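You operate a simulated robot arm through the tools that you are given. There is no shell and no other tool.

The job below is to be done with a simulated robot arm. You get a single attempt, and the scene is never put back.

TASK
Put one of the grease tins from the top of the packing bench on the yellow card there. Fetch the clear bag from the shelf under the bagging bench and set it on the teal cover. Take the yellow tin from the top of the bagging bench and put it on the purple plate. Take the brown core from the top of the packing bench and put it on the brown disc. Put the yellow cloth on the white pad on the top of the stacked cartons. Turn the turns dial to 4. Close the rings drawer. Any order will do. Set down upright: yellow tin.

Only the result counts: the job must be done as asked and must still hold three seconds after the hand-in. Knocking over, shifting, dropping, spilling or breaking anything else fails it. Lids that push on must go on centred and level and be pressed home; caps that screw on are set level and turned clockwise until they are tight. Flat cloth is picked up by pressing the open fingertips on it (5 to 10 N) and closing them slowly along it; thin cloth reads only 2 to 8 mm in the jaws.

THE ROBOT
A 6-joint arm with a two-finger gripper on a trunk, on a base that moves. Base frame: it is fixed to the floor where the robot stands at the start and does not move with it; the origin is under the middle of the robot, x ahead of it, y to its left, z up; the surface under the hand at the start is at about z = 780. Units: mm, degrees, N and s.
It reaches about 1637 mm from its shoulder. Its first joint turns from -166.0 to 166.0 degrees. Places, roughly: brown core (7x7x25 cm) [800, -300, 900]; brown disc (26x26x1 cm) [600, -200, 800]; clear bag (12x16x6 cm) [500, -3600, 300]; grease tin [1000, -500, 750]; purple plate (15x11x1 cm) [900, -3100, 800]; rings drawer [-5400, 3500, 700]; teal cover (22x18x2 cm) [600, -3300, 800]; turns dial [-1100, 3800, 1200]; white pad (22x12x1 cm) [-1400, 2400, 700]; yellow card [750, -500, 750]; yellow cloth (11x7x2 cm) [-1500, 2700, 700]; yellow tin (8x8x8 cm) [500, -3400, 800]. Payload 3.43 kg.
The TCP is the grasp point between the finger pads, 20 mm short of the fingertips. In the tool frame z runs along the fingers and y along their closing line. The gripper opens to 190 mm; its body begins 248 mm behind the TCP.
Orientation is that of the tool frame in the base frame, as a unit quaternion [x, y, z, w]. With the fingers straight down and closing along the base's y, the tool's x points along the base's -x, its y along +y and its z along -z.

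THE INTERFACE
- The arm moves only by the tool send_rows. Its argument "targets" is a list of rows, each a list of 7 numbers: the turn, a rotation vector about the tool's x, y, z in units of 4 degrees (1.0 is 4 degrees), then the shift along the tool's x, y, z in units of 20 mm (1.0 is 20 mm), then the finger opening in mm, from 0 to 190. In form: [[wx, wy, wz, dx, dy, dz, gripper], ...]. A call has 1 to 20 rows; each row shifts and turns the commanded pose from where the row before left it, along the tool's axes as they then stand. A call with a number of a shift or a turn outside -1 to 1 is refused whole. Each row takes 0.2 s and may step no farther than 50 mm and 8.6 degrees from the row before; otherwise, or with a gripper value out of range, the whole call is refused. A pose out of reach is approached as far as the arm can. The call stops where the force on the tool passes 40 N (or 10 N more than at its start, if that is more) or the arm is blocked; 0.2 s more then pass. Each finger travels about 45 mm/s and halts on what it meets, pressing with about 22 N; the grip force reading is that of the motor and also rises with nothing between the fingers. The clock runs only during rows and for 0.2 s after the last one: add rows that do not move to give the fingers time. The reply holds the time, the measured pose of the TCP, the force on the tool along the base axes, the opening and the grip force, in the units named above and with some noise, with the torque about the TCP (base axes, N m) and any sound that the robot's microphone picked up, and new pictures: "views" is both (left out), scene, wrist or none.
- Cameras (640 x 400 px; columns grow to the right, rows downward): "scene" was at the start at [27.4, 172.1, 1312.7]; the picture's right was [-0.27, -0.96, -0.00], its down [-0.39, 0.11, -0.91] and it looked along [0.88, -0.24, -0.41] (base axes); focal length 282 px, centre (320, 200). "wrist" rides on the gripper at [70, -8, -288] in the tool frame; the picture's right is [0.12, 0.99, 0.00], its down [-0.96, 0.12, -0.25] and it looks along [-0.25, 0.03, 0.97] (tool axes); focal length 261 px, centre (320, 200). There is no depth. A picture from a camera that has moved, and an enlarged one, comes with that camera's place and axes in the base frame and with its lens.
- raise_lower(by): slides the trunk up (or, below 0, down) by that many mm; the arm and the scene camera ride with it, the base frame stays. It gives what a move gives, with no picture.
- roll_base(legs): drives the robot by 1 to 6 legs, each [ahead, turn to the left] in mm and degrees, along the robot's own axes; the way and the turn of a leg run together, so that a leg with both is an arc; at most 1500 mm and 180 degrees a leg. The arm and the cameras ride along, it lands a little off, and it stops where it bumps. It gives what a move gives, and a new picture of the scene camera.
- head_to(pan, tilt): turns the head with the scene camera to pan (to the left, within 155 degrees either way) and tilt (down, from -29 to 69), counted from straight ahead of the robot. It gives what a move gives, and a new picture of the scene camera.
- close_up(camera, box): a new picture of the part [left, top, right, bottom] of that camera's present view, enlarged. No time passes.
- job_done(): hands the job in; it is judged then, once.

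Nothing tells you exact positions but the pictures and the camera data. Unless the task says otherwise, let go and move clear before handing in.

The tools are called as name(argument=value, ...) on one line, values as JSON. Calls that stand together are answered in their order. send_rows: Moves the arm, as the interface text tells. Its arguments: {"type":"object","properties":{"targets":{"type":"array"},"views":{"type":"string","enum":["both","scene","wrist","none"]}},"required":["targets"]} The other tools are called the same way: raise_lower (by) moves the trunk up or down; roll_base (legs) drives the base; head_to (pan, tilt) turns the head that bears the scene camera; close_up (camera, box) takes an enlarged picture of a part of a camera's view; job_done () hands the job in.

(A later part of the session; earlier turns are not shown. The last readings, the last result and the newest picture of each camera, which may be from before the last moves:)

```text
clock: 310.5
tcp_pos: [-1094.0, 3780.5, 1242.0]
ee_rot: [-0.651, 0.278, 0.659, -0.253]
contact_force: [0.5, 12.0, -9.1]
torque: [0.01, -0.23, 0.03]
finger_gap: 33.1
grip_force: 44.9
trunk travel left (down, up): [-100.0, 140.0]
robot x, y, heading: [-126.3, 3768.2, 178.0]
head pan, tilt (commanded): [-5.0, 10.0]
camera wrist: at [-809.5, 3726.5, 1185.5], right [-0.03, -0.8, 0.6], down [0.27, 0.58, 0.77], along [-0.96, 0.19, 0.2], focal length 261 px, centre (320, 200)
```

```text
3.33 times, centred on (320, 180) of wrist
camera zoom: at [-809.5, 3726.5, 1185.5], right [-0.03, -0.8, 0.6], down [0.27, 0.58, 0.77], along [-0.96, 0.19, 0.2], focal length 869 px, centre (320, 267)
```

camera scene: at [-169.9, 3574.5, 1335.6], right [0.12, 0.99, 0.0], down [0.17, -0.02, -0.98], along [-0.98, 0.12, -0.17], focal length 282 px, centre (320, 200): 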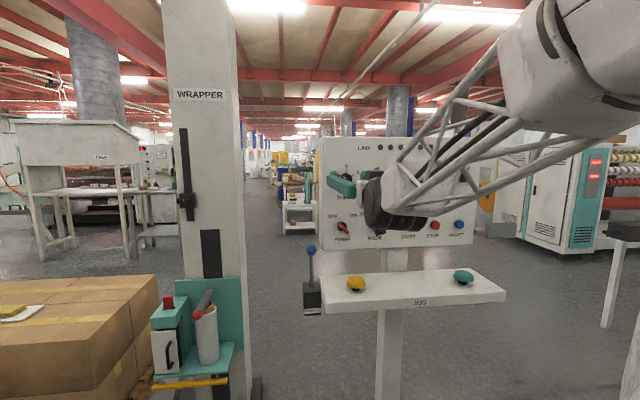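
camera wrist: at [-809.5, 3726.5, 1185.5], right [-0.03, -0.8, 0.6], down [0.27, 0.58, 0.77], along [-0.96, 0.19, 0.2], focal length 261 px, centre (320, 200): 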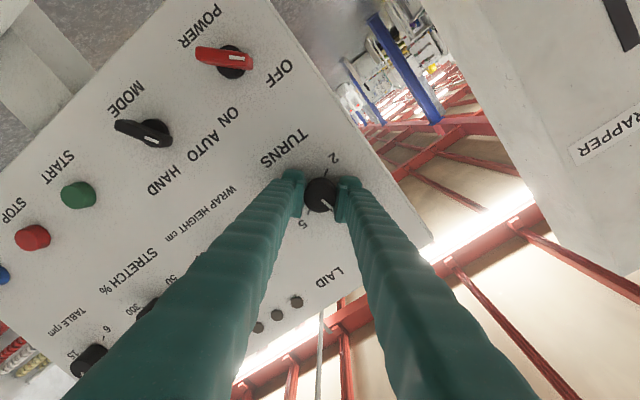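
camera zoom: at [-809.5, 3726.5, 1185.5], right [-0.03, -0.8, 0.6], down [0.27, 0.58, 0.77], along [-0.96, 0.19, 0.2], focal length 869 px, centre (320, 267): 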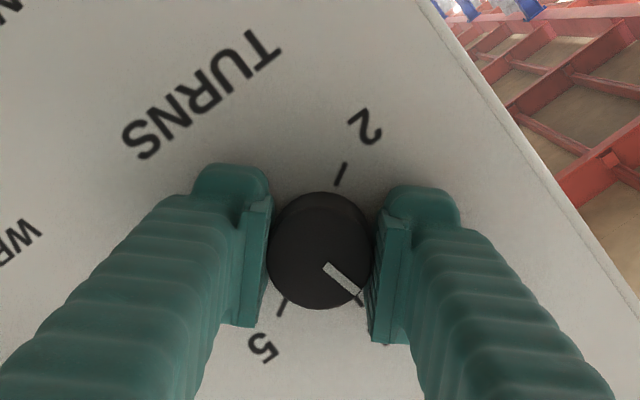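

send_rows(targets=[[0, 0, 1, 0, 0, 0, 20], [0, 0, 1, 0, 0, 0, 20], [0, 0, 1, 0, 0, 0, 20], [0, 0, 1, 0, 0, 0, 20], [0, 0, 0, 0, 0, 0, 20]], views="wrist")

close_up(camera="wrist", box=[250, 120, 390, 240])

close_up(camera="scene", box=[310, 140, 430, 215])

```text
clock: 311.7
tcp_pos: [-1093.3, 3781.2, 1240.9]
ee_rot: [-0.606, 0.367, 0.618, -0.342]
contact_force: [4.8, 18.9, -15.3]
torque: [0.07, 0.01, -0.31]
finger_gap: 33.3
grip_force: 44.6
trunk travel left (down, up): [-100.0, 140.0]
robot x, y, heading: [-128.9, 3768.1, 177.8]
head pan, tilt (commanded): [-5.0, 10.0]
camera wrist: at [-810.0, 3712.7, 1199.3], right [-0.02, -0.6, 0.8], down [0.27, 0.77, 0.58], along [-0.96, 0.23, 0.15], focal length 261 px, centre (320, 200)
```

wrist: 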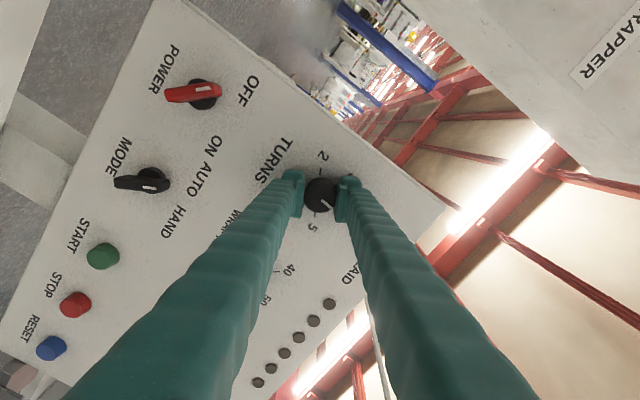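

```text
3.33 times, centred on (320, 180) of wrist
camera zoom: at [-810.0, 3712.7, 1199.3], right [-0.02, -0.6, 0.8], down [0.27, 0.77, 0.58], along [-0.96, 0.23, 0.15], focal length 869 px, centre (320, 267)
```

zoom: 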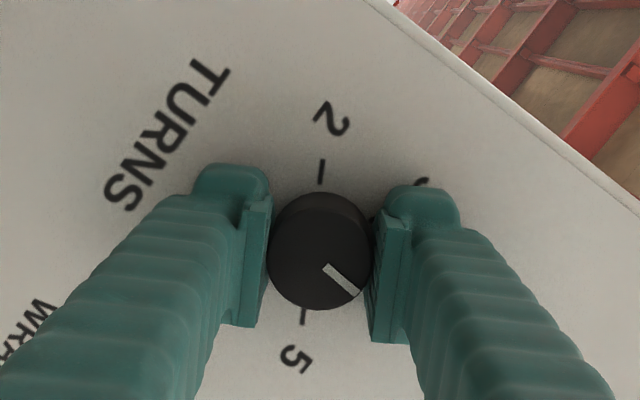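

```text
5.33 times, centred on (370, 178) of scene
camera zoom: at [-170.4, 3575.7, 1335.7], right [0.12, 0.99, 0.0], down [0.17, -0.02, -0.98], along [-0.98, 0.12, -0.17], focal length 1505 px, centre (53, 320)
```

zoom: 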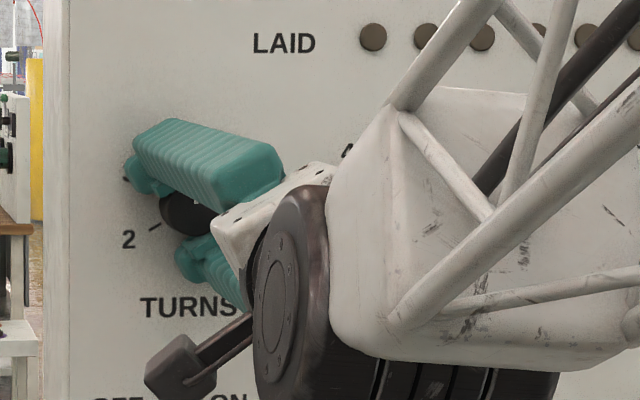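

close_up(camera="wrist", box=[290, 160, 350, 220])

```text
6.67 times, centred on (320, 190) of wrist
camera zoom: at [-810.0, 3712.7, 1199.3], right [-0.02, -0.6, 0.8], down [0.27, 0.77, 0.58], along [-0.96, 0.23, 0.15], focal length 1738 px, centre (320, 267)
```

zoom: 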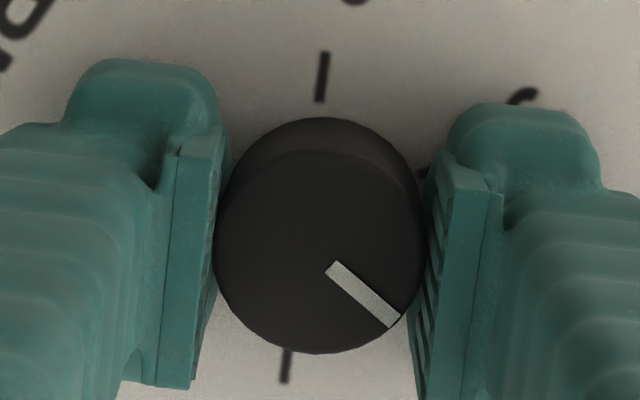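

send_rows(targets=[[0, 0, 0, 0, 0, 0, 38], [0, 0, 0, 0, 0, 0, 48], [0, 0, 0, 0, 0, 0, 62], [0, 0, 0, 0, 0, 0, 68], [0, 0, 0, 0, 0, -0.5, 70], [0, 0, 0, 0, 0, -1, 70], [0, 0, 0, 0, 0, -1, 70], [0, 0, 0, 0, 0, -1, 70], [0, 0, 0, 0, 0, 0, 70]], views="wrist")

close_up(camera="wrist", box=[280, 140, 360, 220])

close_up(camera="scene", box=[310, 140, 430, 215])

```text
clock: 313.7
tcp_pos: [-1024.1, 3775.3, 1241.2]
ee_rot: [-0.606, 0.364, 0.618, -0.342]
contact_force: [-0.4, 0.0, 0.6]
torque: [0.05, -0.03, 0.02]
finger_gap: 70.2
grip_force: 0.1
trunk travel left (down, up): [-100.0, 140.0]
robot x, y, heading: [-126.8, 3768.7, 178.0]
head pan, tilt (commanded): [-5.0, 10.0]
camera wrist: at [-740.1, 3708.7, 1199.4], right [-0.02, -0.6, 0.8], down [0.27, 0.77, 0.58], along [-0.96, 0.23, 0.15], focal length 261 px, centre (320, 200)
```

wrist: 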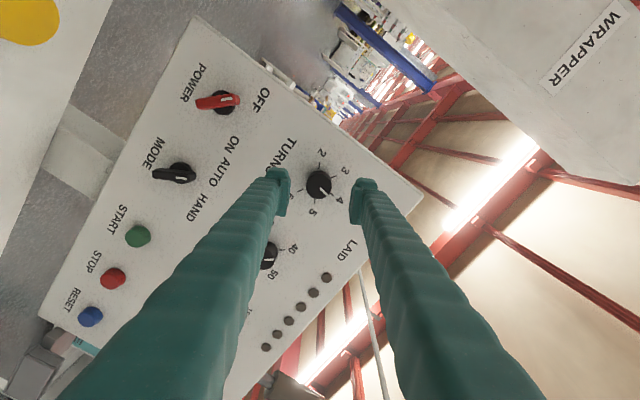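

```text
5.00 times, centred on (320, 180) of wrist
camera zoom: at [-740.1, 3708.7, 1199.4], right [-0.02, -0.6, 0.8], down [0.27, 0.77, 0.58], along [-0.96, 0.23, 0.15], focal length 1303 px, centre (320, 300)
```

zoom: 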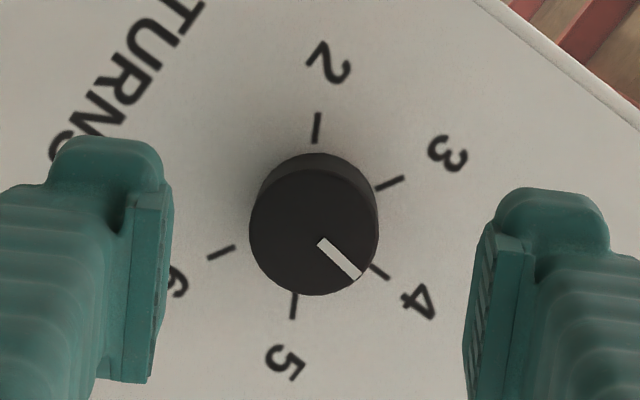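

```text
5.33 times, centred on (370, 178) of scene
camera zoom: at [-170.0, 3574.7, 1335.6], right [0.12, 0.99, 0.0], down [0.17, -0.02, -0.98], along [-0.98, 0.12, -0.17], focal length 1505 px, centre (53, 320)
```

zoom: 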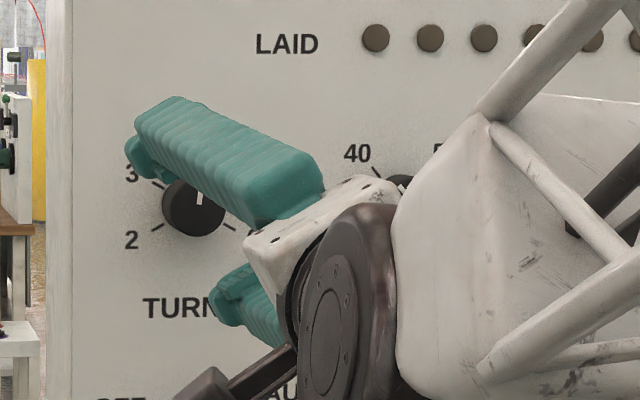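

close_up(camera="wrist", box=[300, 165, 345, 205])

close_up(camera="scene", box=[330, 165, 370, 190])

```text
10.00 times, centred on (322, 185) of wrist
camera zoom: at [-740.1, 3708.7, 1199.4], right [-0.02, -0.6, 0.8], down [0.27, 0.77, 0.58], along [-0.96, 0.23, 0.15], focal length 2606 px, centre (295, 350)
```

zoom: 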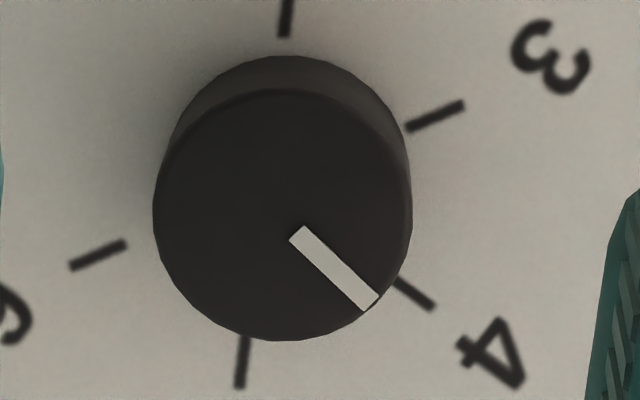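

```text
16.00 times, centred on (350, 178) of scene
camera zoom: at [-170.0, 3574.7, 1335.6], right [0.12, 0.99, 0.0], down [0.17, -0.02, -0.98], along [-0.98, 0.12, -0.17], focal length 4514 px, centre (-160, 560)
```

zoom: 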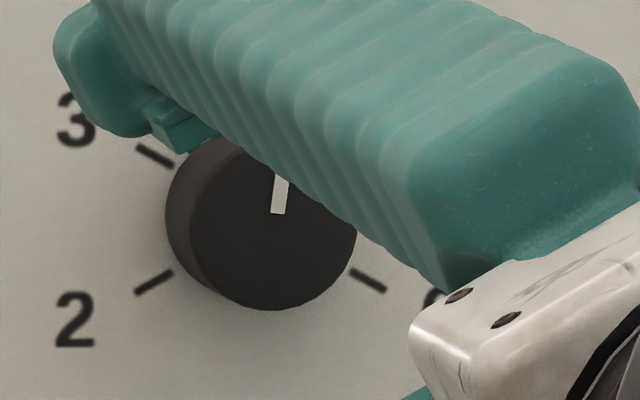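

The pointer ended about 7° past 4. I'll re-grip the knob, better centred this time, and turn it back by that amount.

send_rows(targets=[[0, 0, 0, -0.03, -0.13, 0, 70], [0, 0, 0, 0, 0, 1, 70], [0, 0, 0, 0, 0, 1, 70], [0, 0, 0, 0, 0, 1, 70], [0, 0, 0, 0, 0, 0.45, 70], [0, 0, 0, 0, 0, 0, 70]], views="none")

send_rows(targets=[[0, 0, 0, 0, 0, 0, 60], [0, 0, 0, 0, 0, 0, 52], [0, 0, 0, 0, 0, 0, 46], [0, 0, 0, 0, 0, 0, 42], [0, 0, 0, 0, 0, 0, 39], [0, 0, 0, 0, 0, 0, 37], [0, 0, 0, 0, 0, 0, 35], [0, 0, 0, 0, 0, 0, 33], [0, 0, 0, 0, 0, 0, 31], [0, 0, 0, 0, 0, 0, 29]], views="wrist")

close_up(camera="wrist", box=[300, 170, 345, 210])

```text
clock: 315.1
tcp_pos: [-1094.1, 3780.6, 1239.7]
ee_rot: [-0.606, 0.365, 0.619, -0.342]
contact_force: [-0.2, 0.2, -0.3]
torque: [0.02, 0.01, 0.0]
finger_gap: 70.2
grip_force: 0.2
trunk travel left (down, up): [-100.0, 140.0]
robot x, y, heading: [-128.6, 3769.2, 178.0]
head pan, tilt (commanded): [-5.0, 10.0]
```

```text
clock: 317.3
tcp_pos: [-1093.2, 3781.2, 1240.8]
ee_rot: [-0.606, 0.365, 0.618, -0.342]
contact_force: [-2.1, -1.6, 3.6]
torque: [-0.02, 0.09, 0.03]
finger_gap: 33.3
grip_force: 44.8
trunk travel left (down, up): [-100.0, 140.0]
robot x, y, heading: [-131.3, 3764.5, 178.2]
head pan, tilt (commanded): [-5.0, 10.0]
camera wrist: at [-809.0, 3713.0, 1198.4], right [-0.02, -0.6, 0.8], down [0.27, 0.77, 0.58], along [-0.96, 0.23, 0.15], focal length 261 px, centre (320, 200)
```

wrist: 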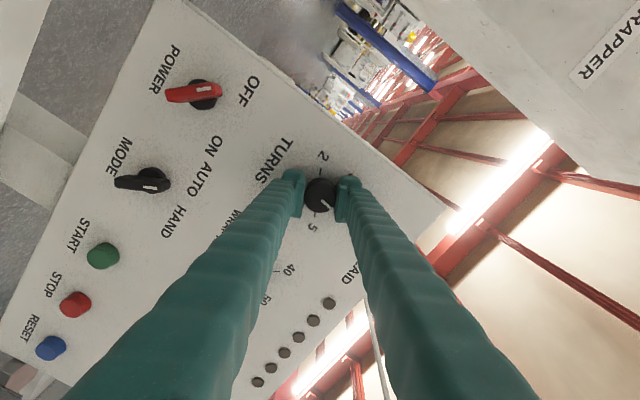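

```text
10.00 times, centred on (322, 190) of wrist
camera zoom: at [-809.0, 3713.0, 1198.4], right [-0.02, -0.6, 0.8], down [0.27, 0.77, 0.58], along [-0.96, 0.23, 0.15], focal length 2606 px, centre (295, 300)
```

zoom: 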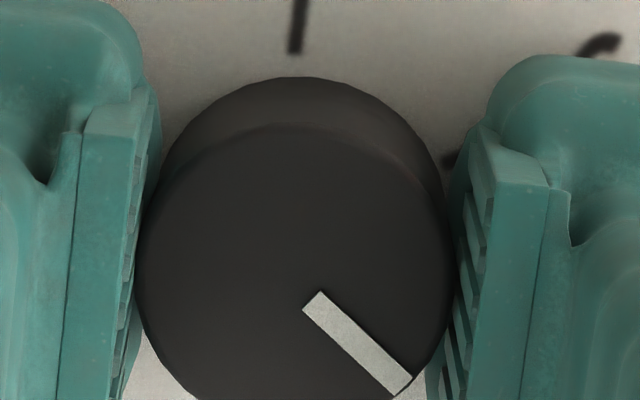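

send_rows(targets=[[0, 0, -0.6, 0, 0, 0, 29], [0, 0, -0.6, 0, 0, 0, 29], [0, 0, -0.55, 0, 0, 0, 29], [0, 0, 0, 0, 0, 0, 29], [0, 0, 0, 0, 0, 0, 29]], views="wrist")

close_up(camera="wrist", box=[290, 165, 350, 215])

```text
clock: 318.5
tcp_pos: [-1091.6, 3780.4, 1241.0]
ee_rot: [-0.628, 0.327, 0.638, -0.304]
contact_force: [-17.9, -4.7, 10.0]
torque: [-0.02, 0.06, 0.13]
finger_gap: 33.2
grip_force: 45.0
trunk travel left (down, up): [-100.0, 140.0]
robot x, y, heading: [-130.4, 3766.6, 178.3]
head pan, tilt (commanded): [-5.0, 10.0]
camera wrist: at [-808.7, 3718.6, 1192.0], right [-0.03, -0.69, 0.72], down [0.27, 0.69, 0.67], along [-0.96, 0.21, 0.17], focal length 261 px, centre (320, 200)
```

wrist: 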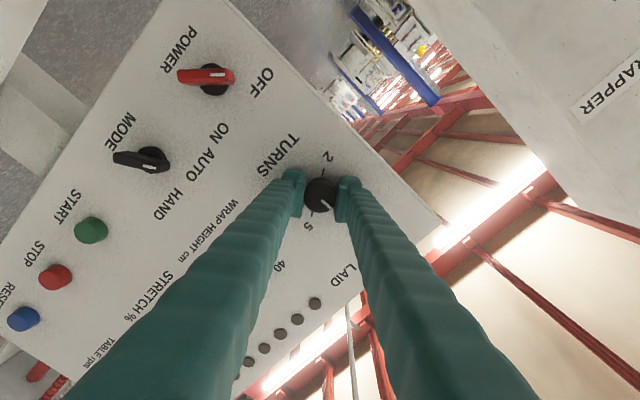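

```text
8.00 times, centred on (320, 190) of wrist
camera zoom: at [-808.7, 3718.6, 1192.0], right [-0.03, -0.69, 0.72], down [0.27, 0.69, 0.67], along [-0.96, 0.21, 0.17], focal length 2085 px, centre (320, 280)
```

zoom: 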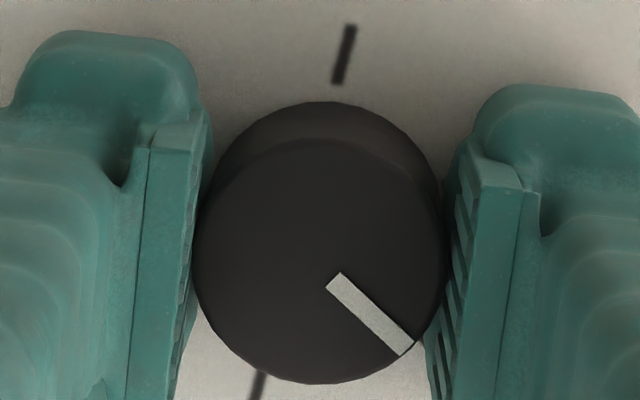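

send_rows(targets=[[0, 0, 0, 0, 0.03, 0.05, 29], [0, 0, 0, 0, 0, 0, 29]], views="none")

```text
clock: 319.1
tcp_pos: [-1092.2, 3779.9, 1239.9]
ee_rot: [-0.627, 0.328, 0.638, -0.304]
contact_force: [-0.1, -3.1, 3.6]
torque: [-0.01, 0.12, 0.07]
finger_gap: 33.2
grip_force: 45.0
trunk travel left (down, up): [-100.0, 140.0]
robot x, y, heading: [-133.2, 3767.0, 178.0]
head pan, tilt (commanded): [-5.0, 10.0]
```

Forces are near zero and the pointer reads about 4. I'm opening slowly, backing away and checking.

send_rows(targets=[[0, 0, 0, 0, 0, 0, 34], [0, 0, 0, 0, 0, 0, 36], [0, 0, 0, 0, 0, 0, 39], [0, 0, 0, 0, 0, 0, 44], [0, 0, 0, 0, 0, 0, 52], [0, 0, 0, 0, 0, 0, 62], [0, 0, 0, 0, 0, 0, 70], [0, 0, 0, 0, 0, -0.5, 70], [0, 0, 0, 0, 0, -1, 70], [0, 0, 0, 0, 0, -1, 70], [0, 0, 0, 0, 0, -1, 70], [0, 0, 0, 0, 0, -1, 70], [0, 0, 0, 0, 0, -1, 70], [0, 0, 0, 0, 0, 0, 70]], views="wrist")

close_up(camera="wrist", box=[295, 155, 345, 205])

close_up(camera="scene", box=[320, 155, 380, 195])

```text
clock: 322.1
tcp_pos: [-981.7, 3777.9, 1240.4]
ee_rot: [-0.628, 0.327, 0.638, -0.304]
contact_force: [0.4, 0.2, 0.5]
torque: [-0.02, -0.02, -0.01]
finger_gap: 70.1
grip_force: 0.2
trunk travel left (down, up): [-100.0, 140.0]
robot x, y, heading: [-128.0, 3760.9, 178.0]
head pan, tilt (commanded): [-5.0, 10.0]
camera wrist: at [-699.0, 3716.8, 1192.0], right [-0.03, -0.69, 0.72], down [0.27, 0.69, 0.67], along [-0.96, 0.21, 0.17], focal length 261 px, centre (320, 200)
```

wrist: 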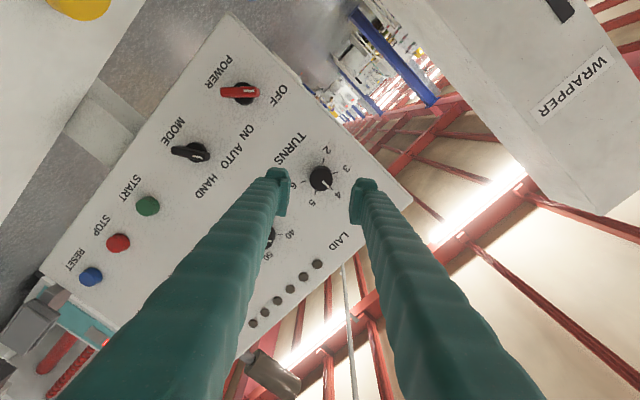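

```text
8.00 times, centred on (320, 180) of wrist
camera zoom: at [-699.0, 3716.8, 1192.0], right [-0.03, -0.69, 0.72], down [0.27, 0.69, 0.67], along [-0.96, 0.21, 0.17], focal length 2085 px, centre (320, 360)
```

zoom: 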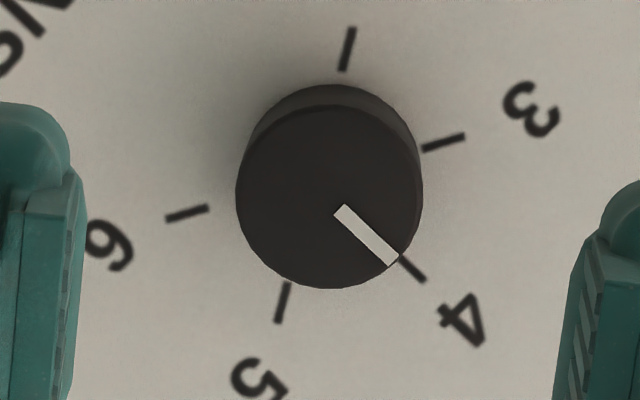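

```text
10.00 times, centred on (350, 175) of scene
camera zoom: at [-169.9, 3574.6, 1335.6], right [0.12, 0.99, 0.0], down [0.17, -0.02, -0.98], along [-0.98, 0.12, -0.17], focal length 2821 px, centre (20, 450)
```

zoom: 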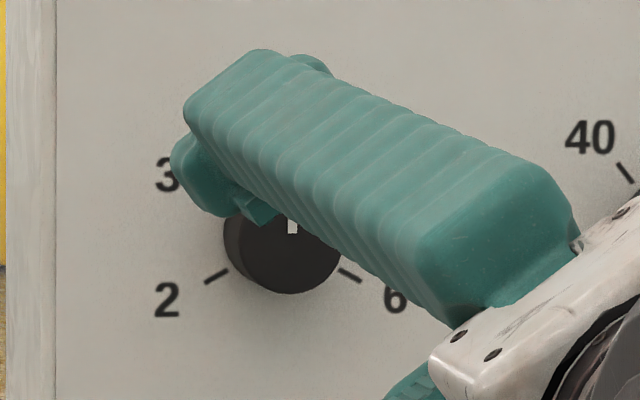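

The TURNS pointer now sits on the 4 mark. I'll tuck the arm back to a hand-down pose, clear of the panel, before driving to the rings drawer.

send_rows(targets=[[0, 0, -1, 0, 0, -1, 70], [0, 0, -1, 0, 0, -1, 70], [0, 0, -1, 0, 0, -1, 70], [0, 0, -1, 0, 0, -1, 70], [0, 0, -1, 0, 0, -1, 70], [0, 0, -1, 0, 0, 0, 70], [0, 0, -1, 0, 0, 0, 70], [0, 0, -1, 0, 0, 0, 70], [0, 0, -1, 0, 0, 0, 70], [0, 0, -1, 0, 0, 0, 70], [0, 0, -1, 0, 0, 0, 70], [0, 0, -1, 0, 0, 0, 70], [0, 0, -1, 0, 0, 0, 70], [0, 0, -0.25, 0, 0, 0, 70]], views="none")

send_rows(targets=[[0, 1, 0, 0, 0, 0, 70], [0, 1, 0, 0, 0, 0, 70], [0, 1, 0, 0, 0, 0, 70], [0, 1, 0, 0, 0, 0, 70], [0, 1, 0, 0, 0, 0, 70], [0, 1, 0, 0, 0, 0, 70], [0, 1, 0, 0, 0, 0, 70], [0, 1, 0, 0, 0, 0, 70], [0, 1, 0, 0, 0, 0, 70], [0, 1, 0, 0, 0, 0, 70], [0, 1, 0, 0, 0, 0, 70], [0, 1, 0, 0, 0, 0, 70], [0, 1, 0, 0, 0, 0, 70], [0, 1, 0, 0, 0, 0, 70], [0, 1, 0, 0, 0, 0, 70], [0, 1, 0, 0, 0, 0, 70], [0, 1, 0, 0, 0, 0, 70], [0, 1, 0, 0, 0, 0, 70], [0, 1, 0, 0, 0, 0, 70], [0, 1, 0, 0, 0, 0, 70]], views="scene")

```text
clock: 325.1
tcp_pos: [-884.0, 3773.2, 1241.1]
ee_rot: [0.707, -0.014, -0.707, -0.014]
contact_force: [-0.3, -0.6, -0.1]
torque: [0.0, -0.01, -0.02]
finger_gap: 69.9
grip_force: 0.1
trunk travel left (down, up): [-100.0, 140.0]
robot x, y, heading: [-124.4, 3765.4, 178.0]
head pan, tilt (commanded): [-5.0, 10.0]
```

```text
clock: 329.3
tcp_pos: [-887.2, 3751.6, 1244.8]
ee_rot: [0.99, 0.012, -0.141, 0.009]
contact_force: [1.6, -0.4, 0.4]
torque: [-0.02, 0.17, 0.04]
finger_gap: 69.8
grip_force: 0.1
out of reach, approached as far as the arm can: row 3, 4, 5
trunk travel left (down, up): [-100.0, 140.0]
robot x, y, heading: [-131.9, 3765.9, 178.0]
head pan, tilt (commanded): [-5.0, 10.0]
camera scene: at [-169.5, 3574.6, 1335.6], right [0.12, 0.99, 0.0], down [0.17, -0.02, -0.98], along [-0.98, 0.12, -0.17], focal length 282 px, centre (320, 200)
```

scene: 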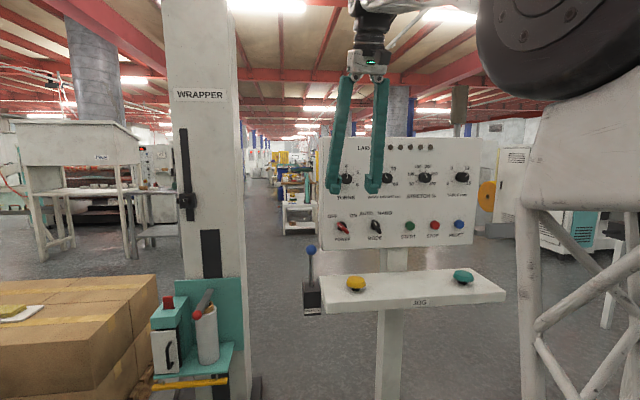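

send_rows(targets=[[0, 1, 0, 0.5, 0, 0, 70], [0, 1, 0, 0.5, 0, 0, 70], [0, 1, 0, 0.5, 0, 0, 70], [0, 1, 0, 0.5, 0, 0, 70], [0, 0, 0, 1, 0, 0, 70], [0, 0, 0, 1, 0, 0, 70], [0, 0, 0, 1, 0, 0, 70], [0, 0, 0, 1, 0, 0, 70], [0, 0, 0, 1, 0, 0, 70], [0, 0, 0, 1, 0, 0, 70], [0, 0, 0, 1, 0, 0, 70], [0, 0, 0, 1, 0, 0, 70], [0, 0, 0, 1, 0, 0, 70], [0, 0, 0, 1, 0, 0, 70]], views="none")

head_to(pan=25, tilt=8)

head_to(pan=-35, tilt=8)

```text
clock: 332.3
tcp_pos: [-648.3, 3756.0, 1237.0]
ee_rot: [1.0, 0.012, -0.001, 0.007]
contact_force: [0.2, -0.6, 0.8]
torque: [0.03, -0.11, 0.01]
finger_gap: 69.7
grip_force: 0.1
trunk travel left (down, up): [-100.0, 140.0]
robot x, y, heading: [-128.0, 3765.3, 178.2]
head pan, tilt (commanded): [-5.0, 10.0]
```

```text
clock: 333.2
tcp_pos: [-648.3, 3755.7, 1237.8]
ee_rot: [1.0, 0.012, -0.001, 0.007]
contact_force: [0.3, -0.4, 0.9]
torque: [-0.01, 0.03, -0.01]
finger_gap: 70.0
grip_force: 0.2
trunk travel left (down, up): [-100.0, 140.0]
robot x, y, heading: [-126.2, 3764.7, 178.3]
head pan, tilt (commanded): [25.0, 8.0]
camera scene: at [-162.8, 3527.2, 1338.8], right [-0.39, 0.92, 0.0], down [0.13, 0.05, -0.99], along [-0.91, -0.39, -0.14], focal length 282 px, centre (320, 200)
```

scene: 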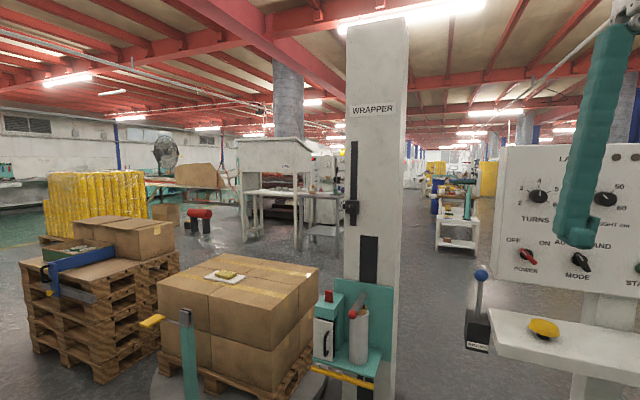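

```text
clock: 334.5
tcp_pos: [-647.6, 3755.9, 1237.6]
ee_rot: [1.0, 0.012, -0.001, 0.007]
contact_force: [-0.5, -0.7, -0.7]
torque: [0.04, 0.0, 0.03]
finger_gap: 69.9
grip_force: 0.1
trunk travel left (down, up): [-100.0, 140.0]
robot x, y, heading: [-131.4, 3765.8, 178.2]
head pan, tilt (commanded): [-35.0, 8.0]
camera scene: at [-151.7, 3619.0, 1338.9], right [0.6, 0.8, 0.0], down [0.11, -0.08, -0.99], along [-0.79, 0.59, -0.14], focal length 282 px, centre (320, 200)
```

scene: 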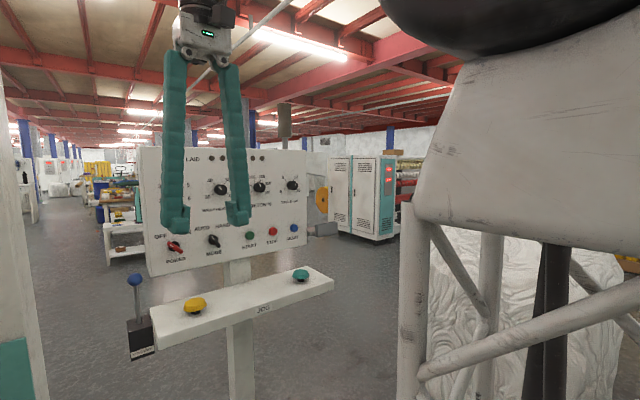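

head_to(pan=8, tilt=8)

close_up(camera="scene", box=[300, 120, 460, 240])

```text
clock: 335.6
tcp_pos: [-648.7, 3757.0, 1238.1]
ee_rot: [1.0, 0.012, -0.001, 0.007]
contact_force: [0.1, 0.4, 0.0]
torque: [-0.03, 0.02, -0.02]
finger_gap: 69.9
grip_force: 0.0
trunk travel left (down, up): [-100.0, 140.0]
robot x, y, heading: [-127.7, 3761.3, 178.1]
head pan, tilt (commanded): [8.0, 8.0]
camera scene: at [-169.7, 3553.7, 1338.9], right [-0.1, 0.99, 0.0], down [0.14, 0.01, -0.99], along [-0.98, -0.1, -0.14], focal length 282 px, centre (320, 200)
```

scene: 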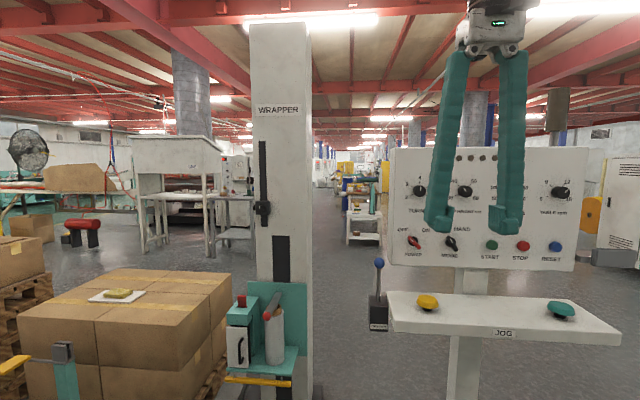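

```text
3.33 times, centred on (380, 180) of scene
camera zoom: at [-169.7, 3553.7, 1338.9], right [-0.1, 0.99, 0.0], down [0.14, 0.01, -0.99], along [-0.98, -0.1, -0.14], focal length 940 px, centre (120, 267)
```

zoom: 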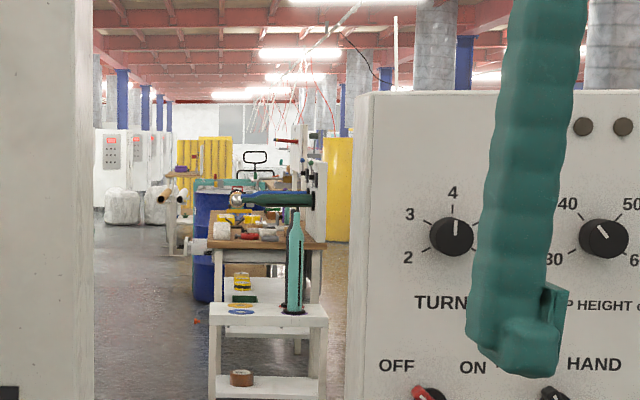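

The TURNS pointer clearly sits on 4. The rings drawer should be in the bench near (-5400, 3500). I'll go around the control panel on its far side, between it and the wrapped bale.

roll_base(legs=[[0, -88], [880, 0]])

head_to(pan=60, tilt=25)

```text
clock: 344.2
tcp_pos: [-135.9, 5158.8, 1237.9]
ee_rot: [0.722, -0.691, -0.005, 0.005]
contact_force: [0.1, 0.4, 0.8]
torque: [0.03, -0.01, -0.04]
finger_gap: 69.8
grip_force: 0.1
trunk travel left (down, up): [-100.0, 140.0]
robot x, y, heading: [-116.4, 4638.8, 89.2]
head pan, tilt (commanded): [8.0, 8.0]
camera scene: at [-328.7, 4671.1, 1338.9], right [0.99, 0.13, 0.0], down [0.02, -0.14, -0.99], along [-0.13, 0.98, -0.14], focal length 282 px, centre (320, 200)
```

scene: 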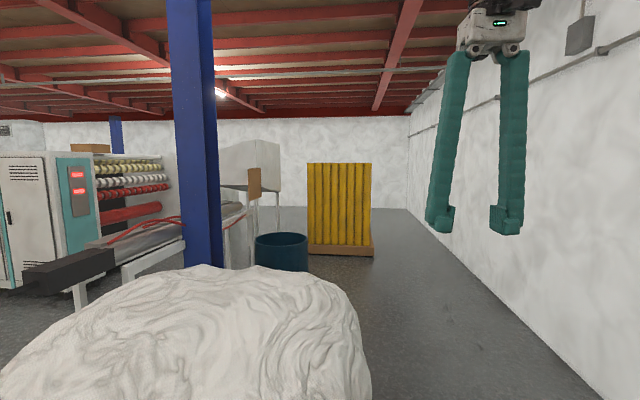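

```text
clock: 345.4
tcp_pos: [-135.9, 5157.1, 1237.5]
ee_rot: [0.722, -0.692, -0.006, 0.004]
contact_force: [-0.4, 0.0, 0.4]
torque: [-0.01, -0.02, 0.0]
finger_gap: 69.8
grip_force: 0.0
trunk travel left (down, up): [-100.0, 140.0]
robot x, y, heading: [-116.4, 4638.3, 89.1]
head pan, tilt (commanded): [60.0, 25.0]
camera scene: at [-396.1, 4626.4, 1311.3], right [0.51, 0.86, 0.0], down [0.36, -0.22, -0.91], along [-0.78, 0.46, -0.42], focal length 282 px, centre (320, 200)
```

scene: 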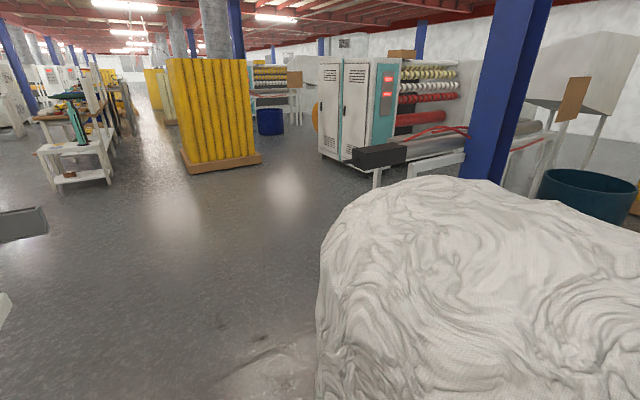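

head_to(pan=95, tilt=30)

```text
clock: 346.4
tcp_pos: [-136.2, 5158.4, 1237.8]
ee_rot: [0.722, -0.692, -0.005, 0.004]
contact_force: [-0.4, -0.4, 0.0]
torque: [-0.04, -0.02, 0.0]
finger_gap: 70.1
grip_force: 0.1
trunk travel left (down, up): [-100.0, 140.0]
robot x, y, heading: [-116.0, 4641.3, 89.5]
head pan, tilt (commanded): [95.0, 30.0]
camera scene: at [-407.1, 4572.6, 1303.3], right [-0.07, 1.0, 0.0], down [0.5, 0.04, -0.87], along [-0.86, -0.06, -0.5], focal length 282 px, centre (320, 200)
```

scene: 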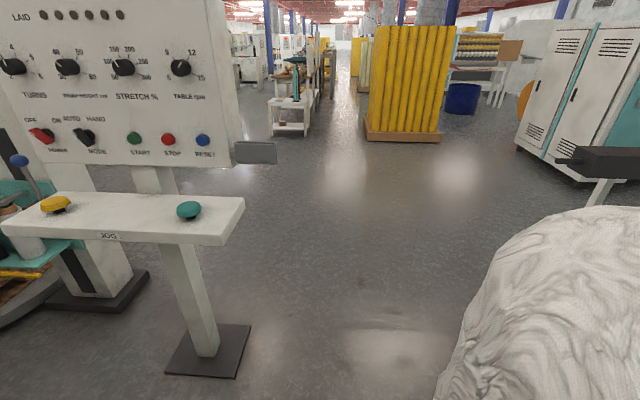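

That gap is too tight for the base. I'll take the wide route instead: reverse down the clear aisle, go west past the pallets, then come up to the drawer bench from the open floor.

roll_base(legs=[[0, -2.3], [-1500, 0], [-1500, 0], [-1240, 0]])

```text
clock: 367.1
tcp_pos: [-385.6, 926.0, 1238.2]
ee_rot: [-0.691, 0.722, 0.006, -0.005]
contact_force: [0.4, 0.1, 0.1]
torque: [-0.02, 0.01, 0.01]
finger_gap: 70.1
grip_force: 0.0
trunk travel left (down, up): [-100.0, 140.0]
robot x, y, heading: [-411.2, 406.2, 84.3]
head pan, tilt (commanded): [95.0, 30.0]
camera scene: at [-707.2, 365.4, 1303.3], right [0.01, 1.0, 0.0], down [0.5, -0.01, -0.87], along [-0.87, 0.01, -0.5], focal length 282 px, centre (320, 200)
```

scene: 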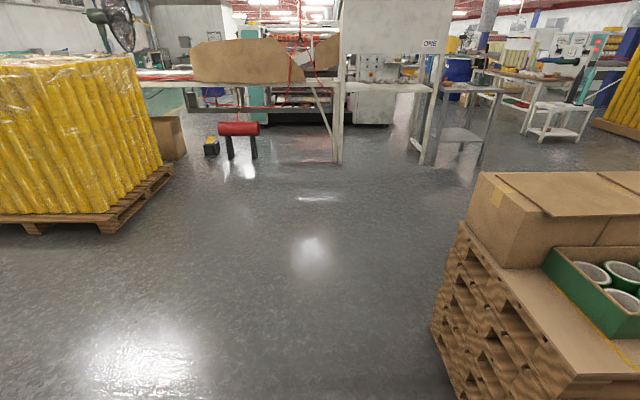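

roll_base(legs=[[0, 95.5], [1500, 0], [740, 0]])

head_to(pan=-40, tilt=20)

```text
clock: 382.5
tcp_pos: [-3162.8, 360.3, 1237.3]
ee_rot: [0.999, 0.032, -0.001, 0.007]
contact_force: [0.2, 0.4, 0.2]
torque: [0.0, -0.01, 0.02]
finger_gap: 70.0
grip_force: 0.1
trunk travel left (down, up): [-100.0, 140.0]
robot x, y, heading: [-2641.2, 387.4, -179.5]
head pan, tilt (commanded): [95.0, 30.0]
camera scene: at [-2577.1, 100.1, 1303.3], right [-1.0, -0.09, 0.0], down [-0.05, 0.5, -0.87], along [0.08, -0.86, -0.5], focal length 282 px, centre (320, 200)
```

scene: 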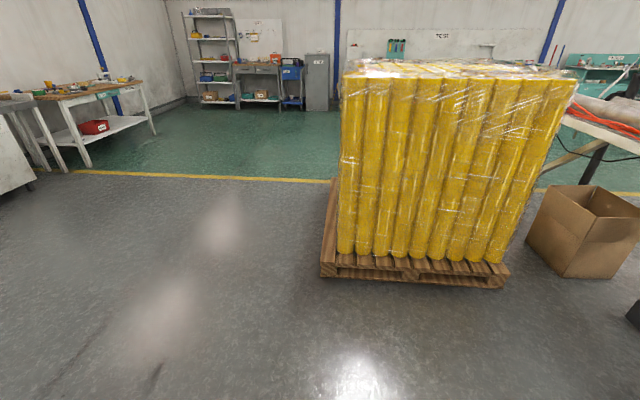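

```text
clock: 384.6
tcp_pos: [-3163.0, 360.7, 1237.3]
ee_rot: [0.999, 0.032, -0.001, 0.007]
contact_force: [0.4, -0.2, 0.6]
torque: [0.03, -0.01, -0.01]
finger_gap: 69.9
grip_force: 0.0
trunk travel left (down, up): [-100.0, 140.0]
robot x, y, heading: [-2648.7, 390.8, -179.8]
head pan, tilt (commanded): [-40.0, 20.0]
camera scene: at [-2657.3, 249.6, 1319.3], right [0.64, 0.77, 0.0], down [0.26, -0.22, -0.94], along [-0.72, 0.6, -0.34], focal length 282 px, centre (320, 200)
```

scene: 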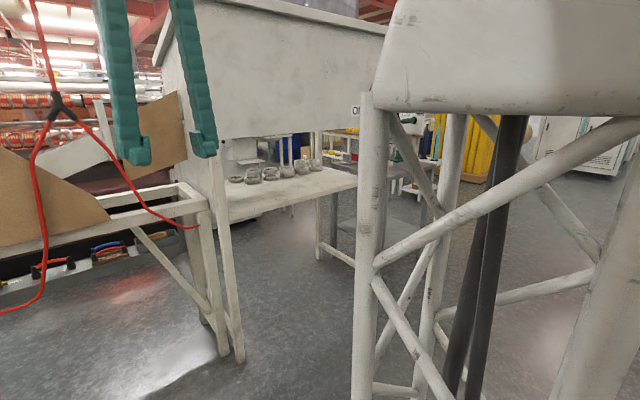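

roll_base(legs=[[0, -90]])

head_to(pan=0, tilt=25)

```text
clock: 389.1
tcp_pos: [-2658.6, 910.8, 1237.3]
ee_rot: [0.718, -0.696, -0.005, 0.004]
contact_force: [0.4, -1.0, 0.1]
torque: [0.0, -0.03, 0.0]
finger_gap: 70.0
grip_force: 0.0
trunk travel left (down, up): [-100.0, 140.0]
robot x, y, heading: [-2646.6, 388.7, 88.4]
head pan, tilt (commanded): [-40.0, 20.0]
camera scene: at [-2785.2, 403.4, 1319.3], right [0.75, -0.66, 0.0], down [-0.23, -0.26, -0.94], along [0.62, 0.7, -0.34], focal length 282 px, centre (320, 200)
```

scene: 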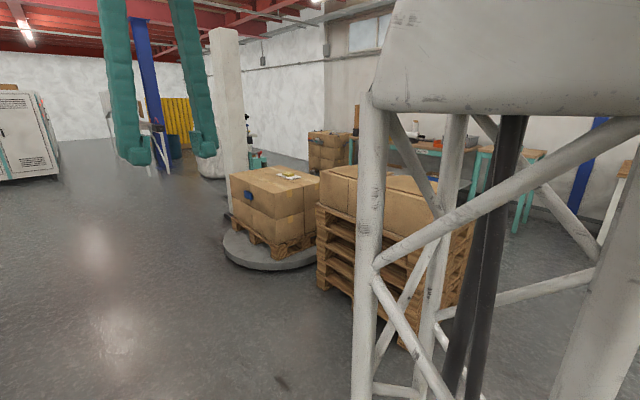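

```text
clock: 390.2
tcp_pos: [-2657.2, 909.6, 1236.3]
ee_rot: [0.718, -0.696, -0.005, 0.005]
contact_force: [-0.3, -0.1, 0.2]
torque: [0.0, 0.0, 0.03]
finger_gap: 69.7
grip_force: 0.1
trunk travel left (down, up): [-100.0, 140.0]
robot x, y, heading: [-2641.9, 389.4, 88.5]
head pan, tilt (commanded): [0.0, 25.0]
camera scene: at [-2844.5, 425.7, 1311.3], right [1.0, -0.03, 0.0], down [-0.01, -0.42, -0.91], along [0.02, 0.91, -0.42], focal length 282 px, centre (320, 200)
```

scene: 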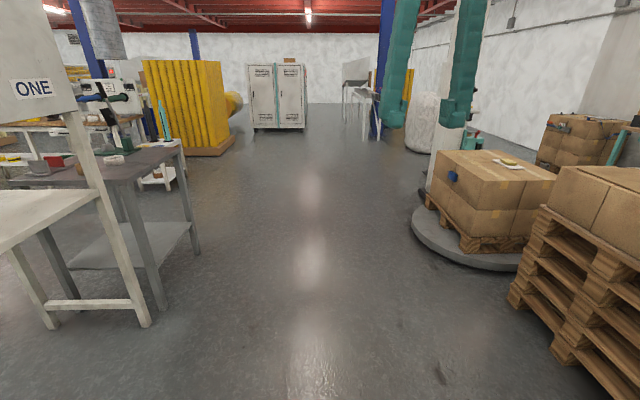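

roll_base(legs=[[0, 1.5], [1500, 0], [900, 0], [0, 90]])

head_to(pan=-15, tilt=15)

```text
clock: 406.3
tcp_pos: [-3202.3, 2747.9, 1237.8]
ee_rot: [0.999, 0.036, -0.001, 0.007]
contact_force: [-0.6, -0.5, 0.8]
torque: [-0.01, 0.02, -0.04]
finger_gap: 70.0
grip_force: 0.0
trunk travel left (down, up): [-100.0, 140.0]
robot x, y, heading: [-2683.1, 2780.6, -179.2]
head pan, tilt (commanded): [0.0, 25.0]
camera scene: at [-2714.9, 2580.7, 1311.2], right [-0.02, 1.0, 0.0], down [0.42, 0.01, -0.91], along [-0.91, -0.01, -0.42], focal length 282 px, centre (320, 200)
```

scene: 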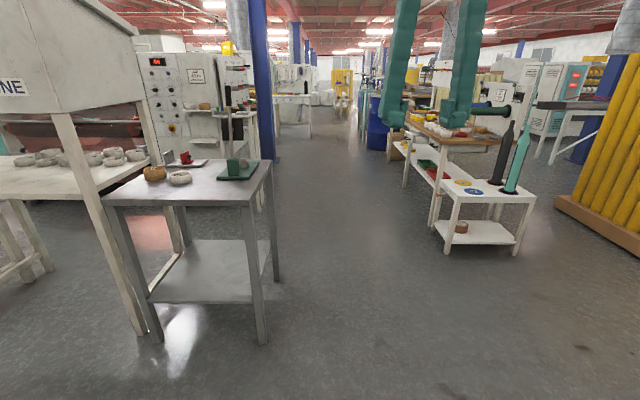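

```text
clock: 407.1
tcp_pos: [-3201.8, 2747.5, 1237.4]
ee_rot: [0.999, 0.036, -0.001, 0.007]
contact_force: [0.7, -0.6, 0.5]
torque: [0.02, 0.0, 0.01]
finger_gap: 69.9
grip_force: 0.0
trunk travel left (down, up): [-100.0, 140.0]
robot x, y, heading: [-2683.5, 2778.8, -179.3]
head pan, tilt (commanded): [-15.0, 15.0]
camera scene: at [-2713.3, 2604.8, 1327.4], right [0.24, 0.97, 0.0], down [0.25, -0.06, -0.97], along [-0.94, 0.24, -0.26], focal length 282 px, centre (320, 200)
```

scene: 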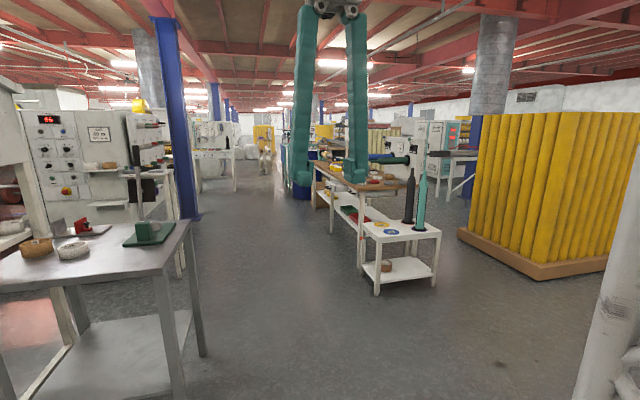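

close_up(camera="scene", box=[270, 120, 460, 300])

```text
2.22 times, centred on (365, 210) of scene
camera zoom: at [-2713.3, 2604.8, 1327.4], right [0.24, 0.97, 0.0], down [0.25, -0.06, -0.97], along [-0.94, 0.24, -0.26], focal length 627 px, centre (220, 178)
```

zoom: 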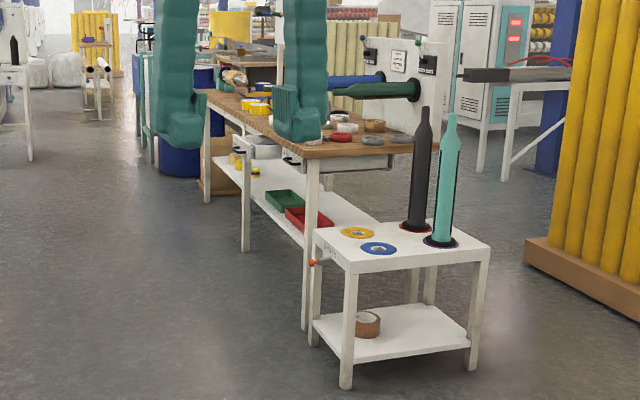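

roll_base(legs=[[1500, 0], [1000, 0]])

head_to(pan=-80, tilt=30)

```text
clock: 419.4
tcp_pos: [-5722.1, 2722.5, 1238.0]
ee_rot: [0.999, 0.032, -0.001, 0.008]
contact_force: [-0.3, 0.1, -0.1]
torque: [-0.01, -0.03, -0.01]
finger_gap: 69.8
grip_force: 0.0
trunk travel left (down, up): [-100.0, 140.0]
robot x, y, heading: [-5207.5, 2757.1, -179.7]
head pan, tilt (commanded): [-15.0, 15.0]
camera scene: at [-5233.3, 2577.3, 1327.5], right [0.25, 0.97, 0.0], down [0.25, -0.06, -0.97], along [-0.94, 0.24, -0.26], focal length 282 px, centre (320, 200)
```

scene: 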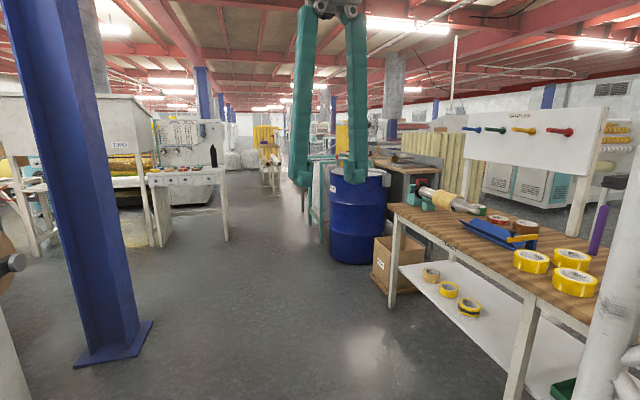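

```text
clock: 420.7
tcp_pos: [-5721.4, 2723.6, 1238.2]
ee_rot: [0.999, 0.033, -0.001, 0.007]
contact_force: [0.0, -0.2, 0.1]
torque: [0.02, -0.01, 0.01]
finger_gap: 69.9
grip_force: 0.0
trunk travel left (down, up): [-100.0, 140.0]
robot x, y, heading: [-5204.6, 2755.4, -179.4]
head pan, tilt (commanded): [-80.0, 30.0]
camera scene: at [-5208.0, 2620.0, 1316.4], right [0.71, 0.7, 0.0], down [0.26, -0.26, -0.93], along [-0.65, 0.66, -0.37], focal length 282 px, centre (320, 200)
```

scene: 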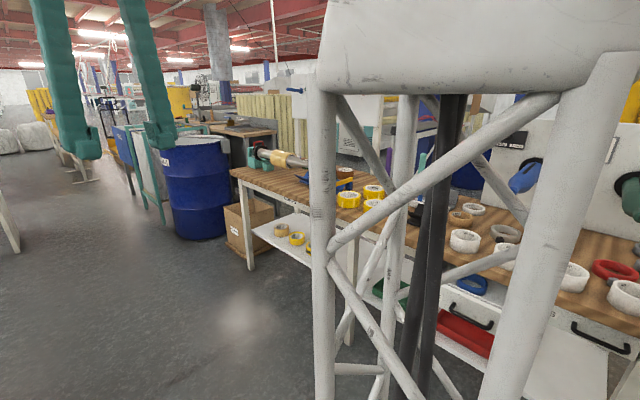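

head_to(pan=-90, tilt=35)

```text
clock: 421.4
tcp_pos: [-5721.3, 2723.2, 1238.0]
ee_rot: [0.999, 0.032, -0.001, 0.007]
contact_force: [0.7, -0.6, -0.1]
torque: [-0.02, 0.0, 0.03]
finger_gap: 70.0
grip_force: 0.0
trunk travel left (down, up): [-100.0, 140.0]
robot x, y, heading: [-5202.8, 2754.2, -179.6]
head pan, tilt (commanded): [-90.0, 35.0]
camera scene: at [-5208.0, 2620.1, 1316.5], right [0.71, 0.7, 0.0], down [0.26, -0.26, -0.93], along [-0.65, 0.66, -0.37], focal length 282 px, centre (320, 200)
```

scene: 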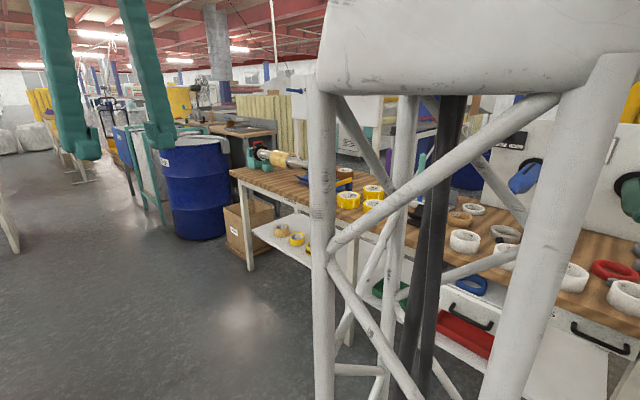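

head_to(pan=0, tilt=35)

roll_base(legs=[[0, -90]])

```text
clock: 423.1
tcp_pos: [-5722.4, 2723.1, 1237.4]
ee_rot: [0.999, 0.032, 0.0, 0.007]
contact_force: [-0.3, -0.8, -0.6]
torque: [0.01, 0.02, 0.0]
finger_gap: 70.0
grip_force: 0.1
trunk travel left (down, up): [-100.0, 140.0]
robot x, y, heading: [-5204.4, 2754.2, -179.4]
head pan, tilt (commanded): [0.0, 35.0]
camera scene: at [-5231.0, 2553.2, 1295.5], right [-0.01, 1.0, 0.0], down [0.57, 0.0, -0.82], along [-0.82, -0.01, -0.57], focal length 282 px, centre (320, 200)
```

scene: 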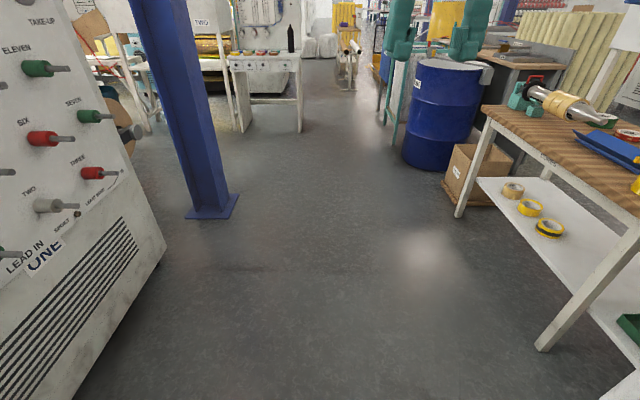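

```text
clock: 427.5
tcp_pos: [-5232.9, 3274.0, 1238.8]
ee_rot: [0.729, -0.685, -0.005, 0.005]
contact_force: [0.9, -1.4, -0.3]
torque: [-0.02, 0.01, 0.0]
finger_gap: 69.9
grip_force: 0.0
trunk travel left (down, up): [-100.0, 140.0]
robot x, y, heading: [-5202.7, 2755.8, 90.5]
head pan, tilt (commanded): [0.0, 35.0]
camera scene: at [-5403.4, 2779.0, 1295.5], right [1.0, 0.01, 0.0], down [0.0, -0.57, -0.82], along [0.0, 0.82, -0.57], focal length 282 px, centre (320, 200)
```

scene: 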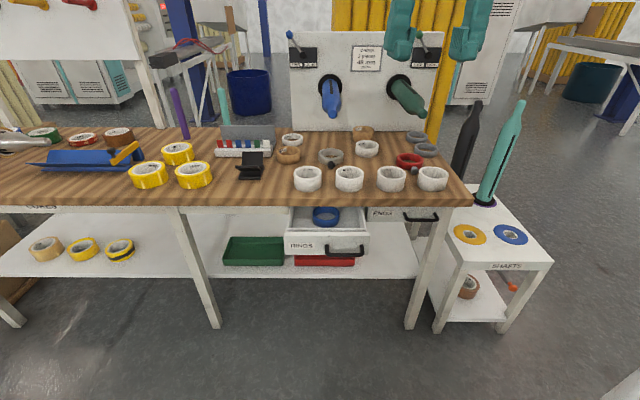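

The RINGS drawer is open right in front of me, with a blue ring inside. I'll zoom in to locate it.

close_up(camera="scene", box=[260, 180, 460, 290])

```text
3.20 times, centred on (360, 235) of scene
camera zoom: at [-5403.4, 2779.0, 1295.5], right [1.0, 0.01, 0.0], down [0.0, -0.57, -0.82], along [0.0, 0.82, -0.57], focal length 903 px, centre (192, 88)
```

zoom: 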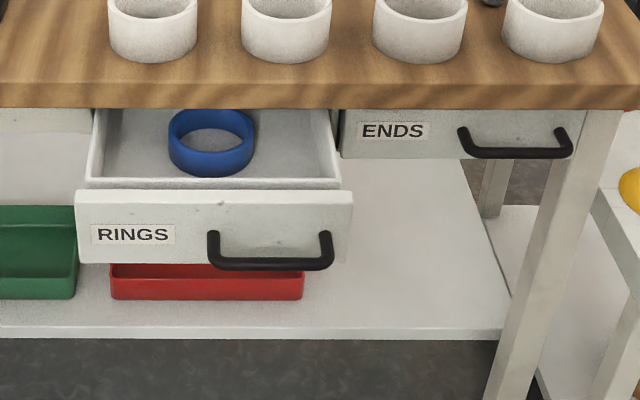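

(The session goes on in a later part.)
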